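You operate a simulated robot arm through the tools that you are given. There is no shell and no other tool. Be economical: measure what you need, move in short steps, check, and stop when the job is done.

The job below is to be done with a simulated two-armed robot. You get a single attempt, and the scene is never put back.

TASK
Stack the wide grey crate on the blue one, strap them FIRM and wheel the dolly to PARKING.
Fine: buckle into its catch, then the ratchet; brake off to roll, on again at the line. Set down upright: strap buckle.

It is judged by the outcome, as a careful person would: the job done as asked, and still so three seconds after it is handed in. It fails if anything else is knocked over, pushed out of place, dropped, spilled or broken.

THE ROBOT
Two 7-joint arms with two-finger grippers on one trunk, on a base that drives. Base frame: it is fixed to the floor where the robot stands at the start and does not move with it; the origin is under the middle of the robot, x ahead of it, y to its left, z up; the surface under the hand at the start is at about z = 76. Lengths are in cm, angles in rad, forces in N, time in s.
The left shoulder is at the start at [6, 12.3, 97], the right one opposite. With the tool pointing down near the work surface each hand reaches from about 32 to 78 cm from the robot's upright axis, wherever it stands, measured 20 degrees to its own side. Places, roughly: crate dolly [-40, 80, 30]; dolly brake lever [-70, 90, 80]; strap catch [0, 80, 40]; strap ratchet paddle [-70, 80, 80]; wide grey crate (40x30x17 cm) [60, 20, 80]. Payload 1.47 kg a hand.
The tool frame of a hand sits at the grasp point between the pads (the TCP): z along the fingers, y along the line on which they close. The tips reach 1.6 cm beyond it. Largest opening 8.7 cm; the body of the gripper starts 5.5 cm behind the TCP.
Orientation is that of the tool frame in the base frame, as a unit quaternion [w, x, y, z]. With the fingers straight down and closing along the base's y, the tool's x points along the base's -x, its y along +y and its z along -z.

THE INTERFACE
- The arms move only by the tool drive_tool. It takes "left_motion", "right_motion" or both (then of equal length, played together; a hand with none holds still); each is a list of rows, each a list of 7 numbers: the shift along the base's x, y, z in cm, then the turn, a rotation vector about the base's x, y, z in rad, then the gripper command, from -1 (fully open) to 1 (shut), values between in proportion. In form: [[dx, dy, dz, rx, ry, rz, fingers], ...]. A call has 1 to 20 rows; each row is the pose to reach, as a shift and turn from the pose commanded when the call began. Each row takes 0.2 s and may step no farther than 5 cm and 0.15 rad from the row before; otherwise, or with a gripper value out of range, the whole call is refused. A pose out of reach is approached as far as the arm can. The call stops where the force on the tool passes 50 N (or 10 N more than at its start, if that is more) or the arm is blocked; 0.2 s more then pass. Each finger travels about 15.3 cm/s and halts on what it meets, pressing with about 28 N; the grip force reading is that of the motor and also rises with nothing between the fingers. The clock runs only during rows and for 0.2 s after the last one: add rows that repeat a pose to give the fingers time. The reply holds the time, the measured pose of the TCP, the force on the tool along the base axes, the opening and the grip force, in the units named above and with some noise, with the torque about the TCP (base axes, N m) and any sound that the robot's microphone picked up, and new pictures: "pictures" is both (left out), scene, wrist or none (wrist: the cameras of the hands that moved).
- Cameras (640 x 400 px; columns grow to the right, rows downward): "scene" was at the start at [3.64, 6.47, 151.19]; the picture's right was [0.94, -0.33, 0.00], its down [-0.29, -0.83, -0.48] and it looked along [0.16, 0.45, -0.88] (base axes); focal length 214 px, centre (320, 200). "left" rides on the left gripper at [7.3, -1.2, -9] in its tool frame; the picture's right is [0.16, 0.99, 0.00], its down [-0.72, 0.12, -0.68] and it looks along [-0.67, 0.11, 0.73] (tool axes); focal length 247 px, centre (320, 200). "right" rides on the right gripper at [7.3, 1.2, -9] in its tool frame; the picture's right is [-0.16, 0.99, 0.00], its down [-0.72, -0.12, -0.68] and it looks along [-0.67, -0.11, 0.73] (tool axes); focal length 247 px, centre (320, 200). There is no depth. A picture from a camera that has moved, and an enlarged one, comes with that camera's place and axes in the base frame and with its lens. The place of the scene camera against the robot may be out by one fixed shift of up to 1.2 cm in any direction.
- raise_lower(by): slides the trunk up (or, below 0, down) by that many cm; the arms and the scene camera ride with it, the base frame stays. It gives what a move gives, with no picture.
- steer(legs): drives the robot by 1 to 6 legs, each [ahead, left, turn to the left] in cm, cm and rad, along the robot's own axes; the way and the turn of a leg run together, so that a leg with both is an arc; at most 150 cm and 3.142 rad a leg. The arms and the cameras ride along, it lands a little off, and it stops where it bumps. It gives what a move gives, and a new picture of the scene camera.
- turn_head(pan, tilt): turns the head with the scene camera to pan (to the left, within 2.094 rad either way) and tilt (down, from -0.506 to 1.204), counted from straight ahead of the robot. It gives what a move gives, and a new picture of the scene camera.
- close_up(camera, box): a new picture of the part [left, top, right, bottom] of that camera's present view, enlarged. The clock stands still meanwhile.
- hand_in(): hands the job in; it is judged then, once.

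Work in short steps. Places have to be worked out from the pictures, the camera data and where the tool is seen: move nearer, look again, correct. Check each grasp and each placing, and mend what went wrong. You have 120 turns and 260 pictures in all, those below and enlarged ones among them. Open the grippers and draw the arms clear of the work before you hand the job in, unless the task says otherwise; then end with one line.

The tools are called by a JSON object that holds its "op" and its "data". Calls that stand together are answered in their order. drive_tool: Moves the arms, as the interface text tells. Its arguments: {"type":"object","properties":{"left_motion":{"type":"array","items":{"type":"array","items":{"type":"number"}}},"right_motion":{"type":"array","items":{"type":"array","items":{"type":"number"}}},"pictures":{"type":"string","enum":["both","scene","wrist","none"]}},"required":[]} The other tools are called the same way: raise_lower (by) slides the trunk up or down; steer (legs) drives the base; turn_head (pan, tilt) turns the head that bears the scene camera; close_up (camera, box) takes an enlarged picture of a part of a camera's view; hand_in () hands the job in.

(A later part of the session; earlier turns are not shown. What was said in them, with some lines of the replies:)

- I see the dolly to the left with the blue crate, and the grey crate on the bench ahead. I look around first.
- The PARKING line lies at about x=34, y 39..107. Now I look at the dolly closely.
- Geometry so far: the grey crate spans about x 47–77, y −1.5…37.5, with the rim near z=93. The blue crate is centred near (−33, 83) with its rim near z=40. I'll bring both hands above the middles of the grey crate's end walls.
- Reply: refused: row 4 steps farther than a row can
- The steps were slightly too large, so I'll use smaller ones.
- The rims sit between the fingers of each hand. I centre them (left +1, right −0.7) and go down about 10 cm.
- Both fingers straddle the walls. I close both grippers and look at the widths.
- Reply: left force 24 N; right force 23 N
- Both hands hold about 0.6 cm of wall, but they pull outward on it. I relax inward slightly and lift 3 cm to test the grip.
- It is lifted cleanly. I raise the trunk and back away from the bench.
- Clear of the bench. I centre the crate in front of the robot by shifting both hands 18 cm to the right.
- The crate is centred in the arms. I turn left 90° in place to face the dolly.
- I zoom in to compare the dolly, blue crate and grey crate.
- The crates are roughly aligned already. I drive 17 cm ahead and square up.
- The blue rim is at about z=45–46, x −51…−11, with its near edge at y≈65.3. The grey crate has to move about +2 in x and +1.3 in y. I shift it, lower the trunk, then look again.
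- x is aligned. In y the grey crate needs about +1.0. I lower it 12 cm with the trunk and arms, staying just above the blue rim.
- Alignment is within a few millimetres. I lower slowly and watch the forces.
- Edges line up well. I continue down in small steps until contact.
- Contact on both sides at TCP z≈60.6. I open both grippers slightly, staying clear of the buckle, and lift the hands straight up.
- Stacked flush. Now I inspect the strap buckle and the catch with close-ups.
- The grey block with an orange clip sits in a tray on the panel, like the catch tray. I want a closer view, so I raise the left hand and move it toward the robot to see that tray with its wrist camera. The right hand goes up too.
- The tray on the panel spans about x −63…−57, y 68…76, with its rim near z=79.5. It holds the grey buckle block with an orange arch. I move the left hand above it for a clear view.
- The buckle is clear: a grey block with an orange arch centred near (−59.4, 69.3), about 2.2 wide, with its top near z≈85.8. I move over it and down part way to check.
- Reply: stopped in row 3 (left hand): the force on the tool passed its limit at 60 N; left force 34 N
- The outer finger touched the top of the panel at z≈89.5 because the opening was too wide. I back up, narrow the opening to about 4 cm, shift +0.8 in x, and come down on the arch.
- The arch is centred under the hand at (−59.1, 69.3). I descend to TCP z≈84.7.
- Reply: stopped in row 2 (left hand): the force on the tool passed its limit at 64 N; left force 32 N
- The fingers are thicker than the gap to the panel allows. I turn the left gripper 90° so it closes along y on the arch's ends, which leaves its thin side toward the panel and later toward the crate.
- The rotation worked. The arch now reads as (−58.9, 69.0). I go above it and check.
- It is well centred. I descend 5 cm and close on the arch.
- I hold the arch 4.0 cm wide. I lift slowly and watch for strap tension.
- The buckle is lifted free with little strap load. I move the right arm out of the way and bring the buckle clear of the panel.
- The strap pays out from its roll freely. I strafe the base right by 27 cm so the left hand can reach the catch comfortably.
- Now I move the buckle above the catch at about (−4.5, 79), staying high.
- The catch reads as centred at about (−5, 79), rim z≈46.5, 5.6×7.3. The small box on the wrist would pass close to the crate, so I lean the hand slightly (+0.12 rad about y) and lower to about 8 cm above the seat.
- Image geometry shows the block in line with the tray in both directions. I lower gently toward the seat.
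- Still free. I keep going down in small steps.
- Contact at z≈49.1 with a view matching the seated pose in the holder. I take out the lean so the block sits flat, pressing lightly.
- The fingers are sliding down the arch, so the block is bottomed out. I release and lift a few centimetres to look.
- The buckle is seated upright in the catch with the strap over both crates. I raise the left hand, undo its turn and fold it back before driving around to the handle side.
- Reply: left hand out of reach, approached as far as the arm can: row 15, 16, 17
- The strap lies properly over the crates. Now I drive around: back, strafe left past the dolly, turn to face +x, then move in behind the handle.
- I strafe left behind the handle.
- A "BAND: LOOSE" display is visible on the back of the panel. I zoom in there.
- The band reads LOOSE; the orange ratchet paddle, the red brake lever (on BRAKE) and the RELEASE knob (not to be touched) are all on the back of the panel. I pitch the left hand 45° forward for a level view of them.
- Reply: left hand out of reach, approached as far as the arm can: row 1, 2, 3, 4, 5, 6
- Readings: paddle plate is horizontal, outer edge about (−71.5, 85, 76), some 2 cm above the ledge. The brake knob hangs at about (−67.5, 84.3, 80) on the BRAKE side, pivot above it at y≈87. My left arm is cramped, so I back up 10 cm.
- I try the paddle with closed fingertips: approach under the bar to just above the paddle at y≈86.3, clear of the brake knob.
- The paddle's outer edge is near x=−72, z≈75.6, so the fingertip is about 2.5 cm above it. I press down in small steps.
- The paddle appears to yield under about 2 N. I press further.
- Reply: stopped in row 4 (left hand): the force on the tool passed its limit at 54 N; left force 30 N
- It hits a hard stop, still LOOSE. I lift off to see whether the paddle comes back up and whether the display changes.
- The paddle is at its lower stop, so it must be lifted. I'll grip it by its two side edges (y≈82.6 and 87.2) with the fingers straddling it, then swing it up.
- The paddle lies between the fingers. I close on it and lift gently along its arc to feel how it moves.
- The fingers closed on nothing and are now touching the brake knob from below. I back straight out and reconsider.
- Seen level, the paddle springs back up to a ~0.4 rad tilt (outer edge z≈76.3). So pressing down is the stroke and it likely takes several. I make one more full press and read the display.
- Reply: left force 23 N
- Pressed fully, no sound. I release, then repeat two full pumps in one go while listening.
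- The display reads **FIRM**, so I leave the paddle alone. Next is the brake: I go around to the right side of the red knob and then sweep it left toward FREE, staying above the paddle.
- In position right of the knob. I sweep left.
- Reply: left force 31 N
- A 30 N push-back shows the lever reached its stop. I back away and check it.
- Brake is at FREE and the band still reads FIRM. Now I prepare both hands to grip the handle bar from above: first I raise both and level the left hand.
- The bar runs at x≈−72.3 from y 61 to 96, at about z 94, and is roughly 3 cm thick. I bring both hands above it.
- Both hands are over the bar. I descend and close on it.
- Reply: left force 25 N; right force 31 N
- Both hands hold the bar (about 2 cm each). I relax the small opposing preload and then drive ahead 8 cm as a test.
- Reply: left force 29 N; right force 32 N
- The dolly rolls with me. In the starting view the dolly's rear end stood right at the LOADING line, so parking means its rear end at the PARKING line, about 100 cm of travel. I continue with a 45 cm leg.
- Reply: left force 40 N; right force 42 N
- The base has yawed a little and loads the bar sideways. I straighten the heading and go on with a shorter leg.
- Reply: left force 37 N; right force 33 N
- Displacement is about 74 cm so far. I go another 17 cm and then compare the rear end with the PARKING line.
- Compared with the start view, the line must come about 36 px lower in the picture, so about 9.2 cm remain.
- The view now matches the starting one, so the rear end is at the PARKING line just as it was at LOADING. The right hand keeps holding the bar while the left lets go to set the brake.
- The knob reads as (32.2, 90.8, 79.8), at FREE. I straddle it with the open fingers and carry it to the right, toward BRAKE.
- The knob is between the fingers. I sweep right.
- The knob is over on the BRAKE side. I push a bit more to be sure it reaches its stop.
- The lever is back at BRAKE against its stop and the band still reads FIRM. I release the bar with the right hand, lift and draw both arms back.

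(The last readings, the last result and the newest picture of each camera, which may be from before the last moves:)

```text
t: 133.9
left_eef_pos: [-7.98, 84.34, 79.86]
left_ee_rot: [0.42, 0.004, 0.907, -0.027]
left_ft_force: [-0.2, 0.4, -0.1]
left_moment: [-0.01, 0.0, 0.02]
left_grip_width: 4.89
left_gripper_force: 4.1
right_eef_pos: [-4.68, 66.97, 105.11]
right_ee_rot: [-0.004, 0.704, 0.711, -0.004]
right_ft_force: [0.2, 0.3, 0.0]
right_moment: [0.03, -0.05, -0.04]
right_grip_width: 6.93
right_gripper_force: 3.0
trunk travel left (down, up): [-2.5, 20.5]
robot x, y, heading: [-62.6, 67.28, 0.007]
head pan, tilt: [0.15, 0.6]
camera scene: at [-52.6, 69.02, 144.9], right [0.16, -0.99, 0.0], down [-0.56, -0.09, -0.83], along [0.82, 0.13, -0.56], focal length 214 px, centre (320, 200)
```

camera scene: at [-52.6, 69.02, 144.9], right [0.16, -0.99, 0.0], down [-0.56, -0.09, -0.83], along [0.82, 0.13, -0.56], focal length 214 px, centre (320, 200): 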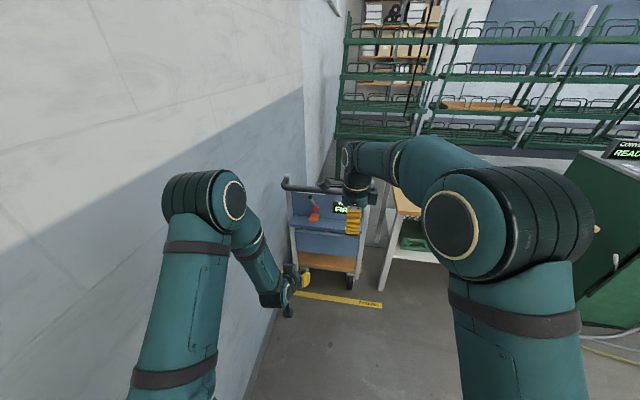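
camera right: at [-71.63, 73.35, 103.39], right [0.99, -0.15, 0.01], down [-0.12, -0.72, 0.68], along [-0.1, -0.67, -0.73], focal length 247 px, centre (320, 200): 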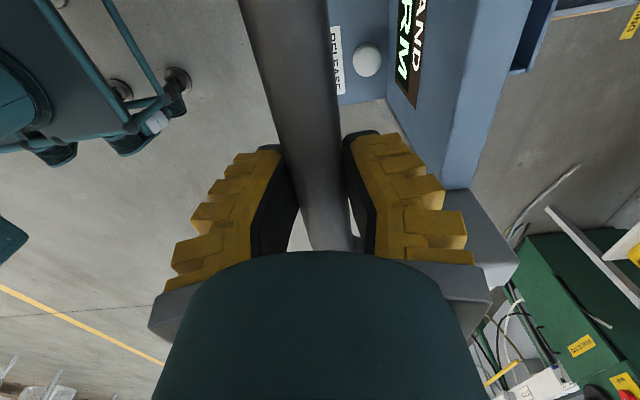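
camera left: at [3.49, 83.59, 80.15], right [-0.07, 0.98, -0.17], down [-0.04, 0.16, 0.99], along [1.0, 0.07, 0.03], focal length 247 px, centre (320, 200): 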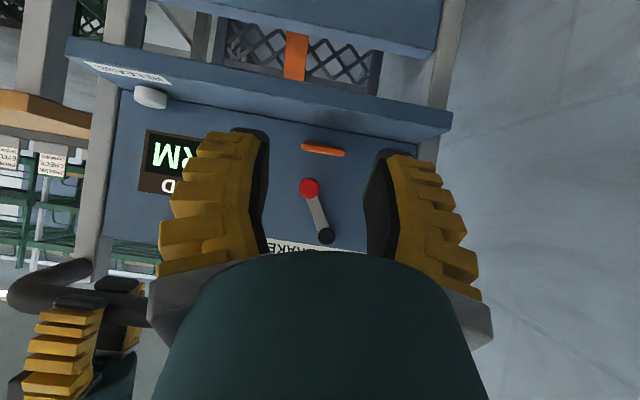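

The dolly stands at the PARKING line with brake on. I raise the trunk to look over the panel and confirm the crates, strap and buckle survived the trip.

{"op": "raise_lower", "data": {"by": 20}}

{"op": "turn_head", "data": {"pan": 0.1, "tilt": 0.6}}

{"op": "close_up", "data": {"camera": "scene", "box": [270, 170, 390, 300]}}

```text
t: 136.1
left_eef_pos: [-7.83, 84.53, 99.84]
left_ee_rot: [0.419, 0.005, 0.907, -0.028]
left_ft_force: [0.0, 0.8, -0.5]
left_moment: [0.02, -0.03, -0.01]
left_grip_width: 4.93
left_gripper_force: 4.2
right_eef_pos: [-4.63, 66.94, 125.11]
right_ee_rot: [-0.004, 0.705, 0.709, -0.005]
right_ft_force: [0.4, -0.3, 0.2]
right_moment: [0.01, 0.04, -0.03]
right_grip_width: 6.93
right_gripper_force: 3.3
trunk travel left (down, up): [-22.5, 0.5]
robot x, y, heading: [-62.65, 67.36, 0.007]
head pan, tilt: [0.15, 0.6]
```

```text
t: 136.7
left_eef_pos: [-7.79, 84.5, 99.9]
left_ee_rot: [0.419, 0.004, 0.908, -0.027]
left_ft_force: [-0.1, 0.9, -0.6]
left_moment: [-0.01, -0.06, -0.02]
left_grip_width: 4.91
left_gripper_force: 4.0
right_eef_pos: [-4.52, 66.98, 125.2]
right_ee_rot: [-0.004, 0.705, 0.71, -0.004]
right_ft_force: [1.2, 0.1, 0.6]
right_moment: [0.03, 0.01, -0.01]
right_grip_width: 6.94
right_gripper_force: 3.1
trunk travel left (down, up): [-22.5, 0.5]
robot x, y, heading: [-63.09, 67.4, 0.006]
head pan, tilt: [0.099, 0.6]
camera scene: at [-52.42, 68.59, 164.89], right [0.11, -0.99, 0.0], down [-0.56, -0.06, -0.83], along [0.82, 0.09, -0.56], focal length 214 px, centre (320, 200)
```

scene: 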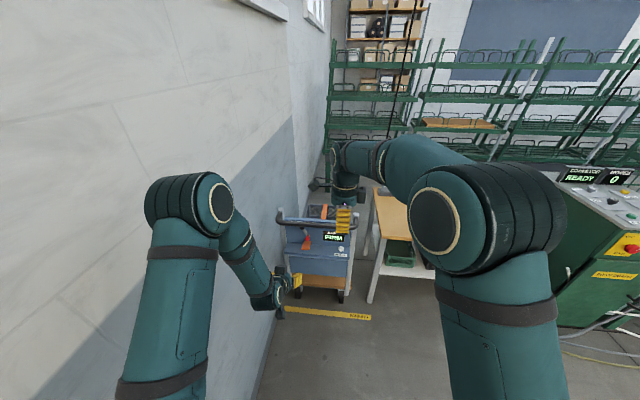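

```text
3.08 times, centred on (330, 235) of scene
camera zoom: at [-52.42, 68.59, 164.89], right [0.11, -0.99, 0.0], down [-0.56, -0.06, -0.83], along [0.82, 0.09, -0.56], focal length 660 px, centre (289, 92)
```

zoom: 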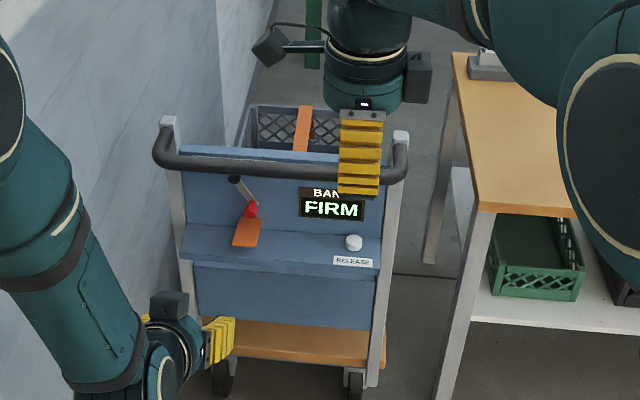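

Everything holds: crates stacked, strap FIRM, brake on, rear at the line. I open both grippers fully, then hand in.

{"op": "drive_tool", "data": {"left_motion": [[0, 0, 0, 0, 0, 0, -1], [0, 0, 0, 0, 0, 0, -1]], "right_motion": [[0, 0, 0, 0, 0, 0, -1], [0, 0, 0, 0, 0, 0, -1]], "pictures": "none"}}

{"op": "hand_in", "data": {}}

```text
t: 137.3
left_eef_pos: [-7.77, 84.49, 99.81]
left_ee_rot: [0.42, 0.005, 0.907, -0.028]
left_ft_force: [-0.1, 0.6, 0.4]
left_moment: [-0.02, 0.03, 0.0]
left_grip_width: 8.71
left_gripper_force: 0.1
right_eef_pos: [-4.59, 66.91, 125.15]
right_ee_rot: [-0.005, 0.704, 0.71, -0.004]
right_ft_force: [0.8, -0.3, 0.1]
right_moment: [0.02, 0.0, 0.03]
right_grip_width: 8.72
right_gripper_force: 0.1
trunk travel left (down, up): [-22.5, 0.5]
robot x, y, heading: [-62.98, 67.38, 0.007]
head pan, tilt: [0.099, 0.6]
```

```text
The job is handed in.
```

I handed the job in: the grey crate is stacked on the blue one, the strap display reads FIRM, and the dolly has its rear end at the PARKING line with the brake on; I didn't look at the buckle in its catch again after rolling.
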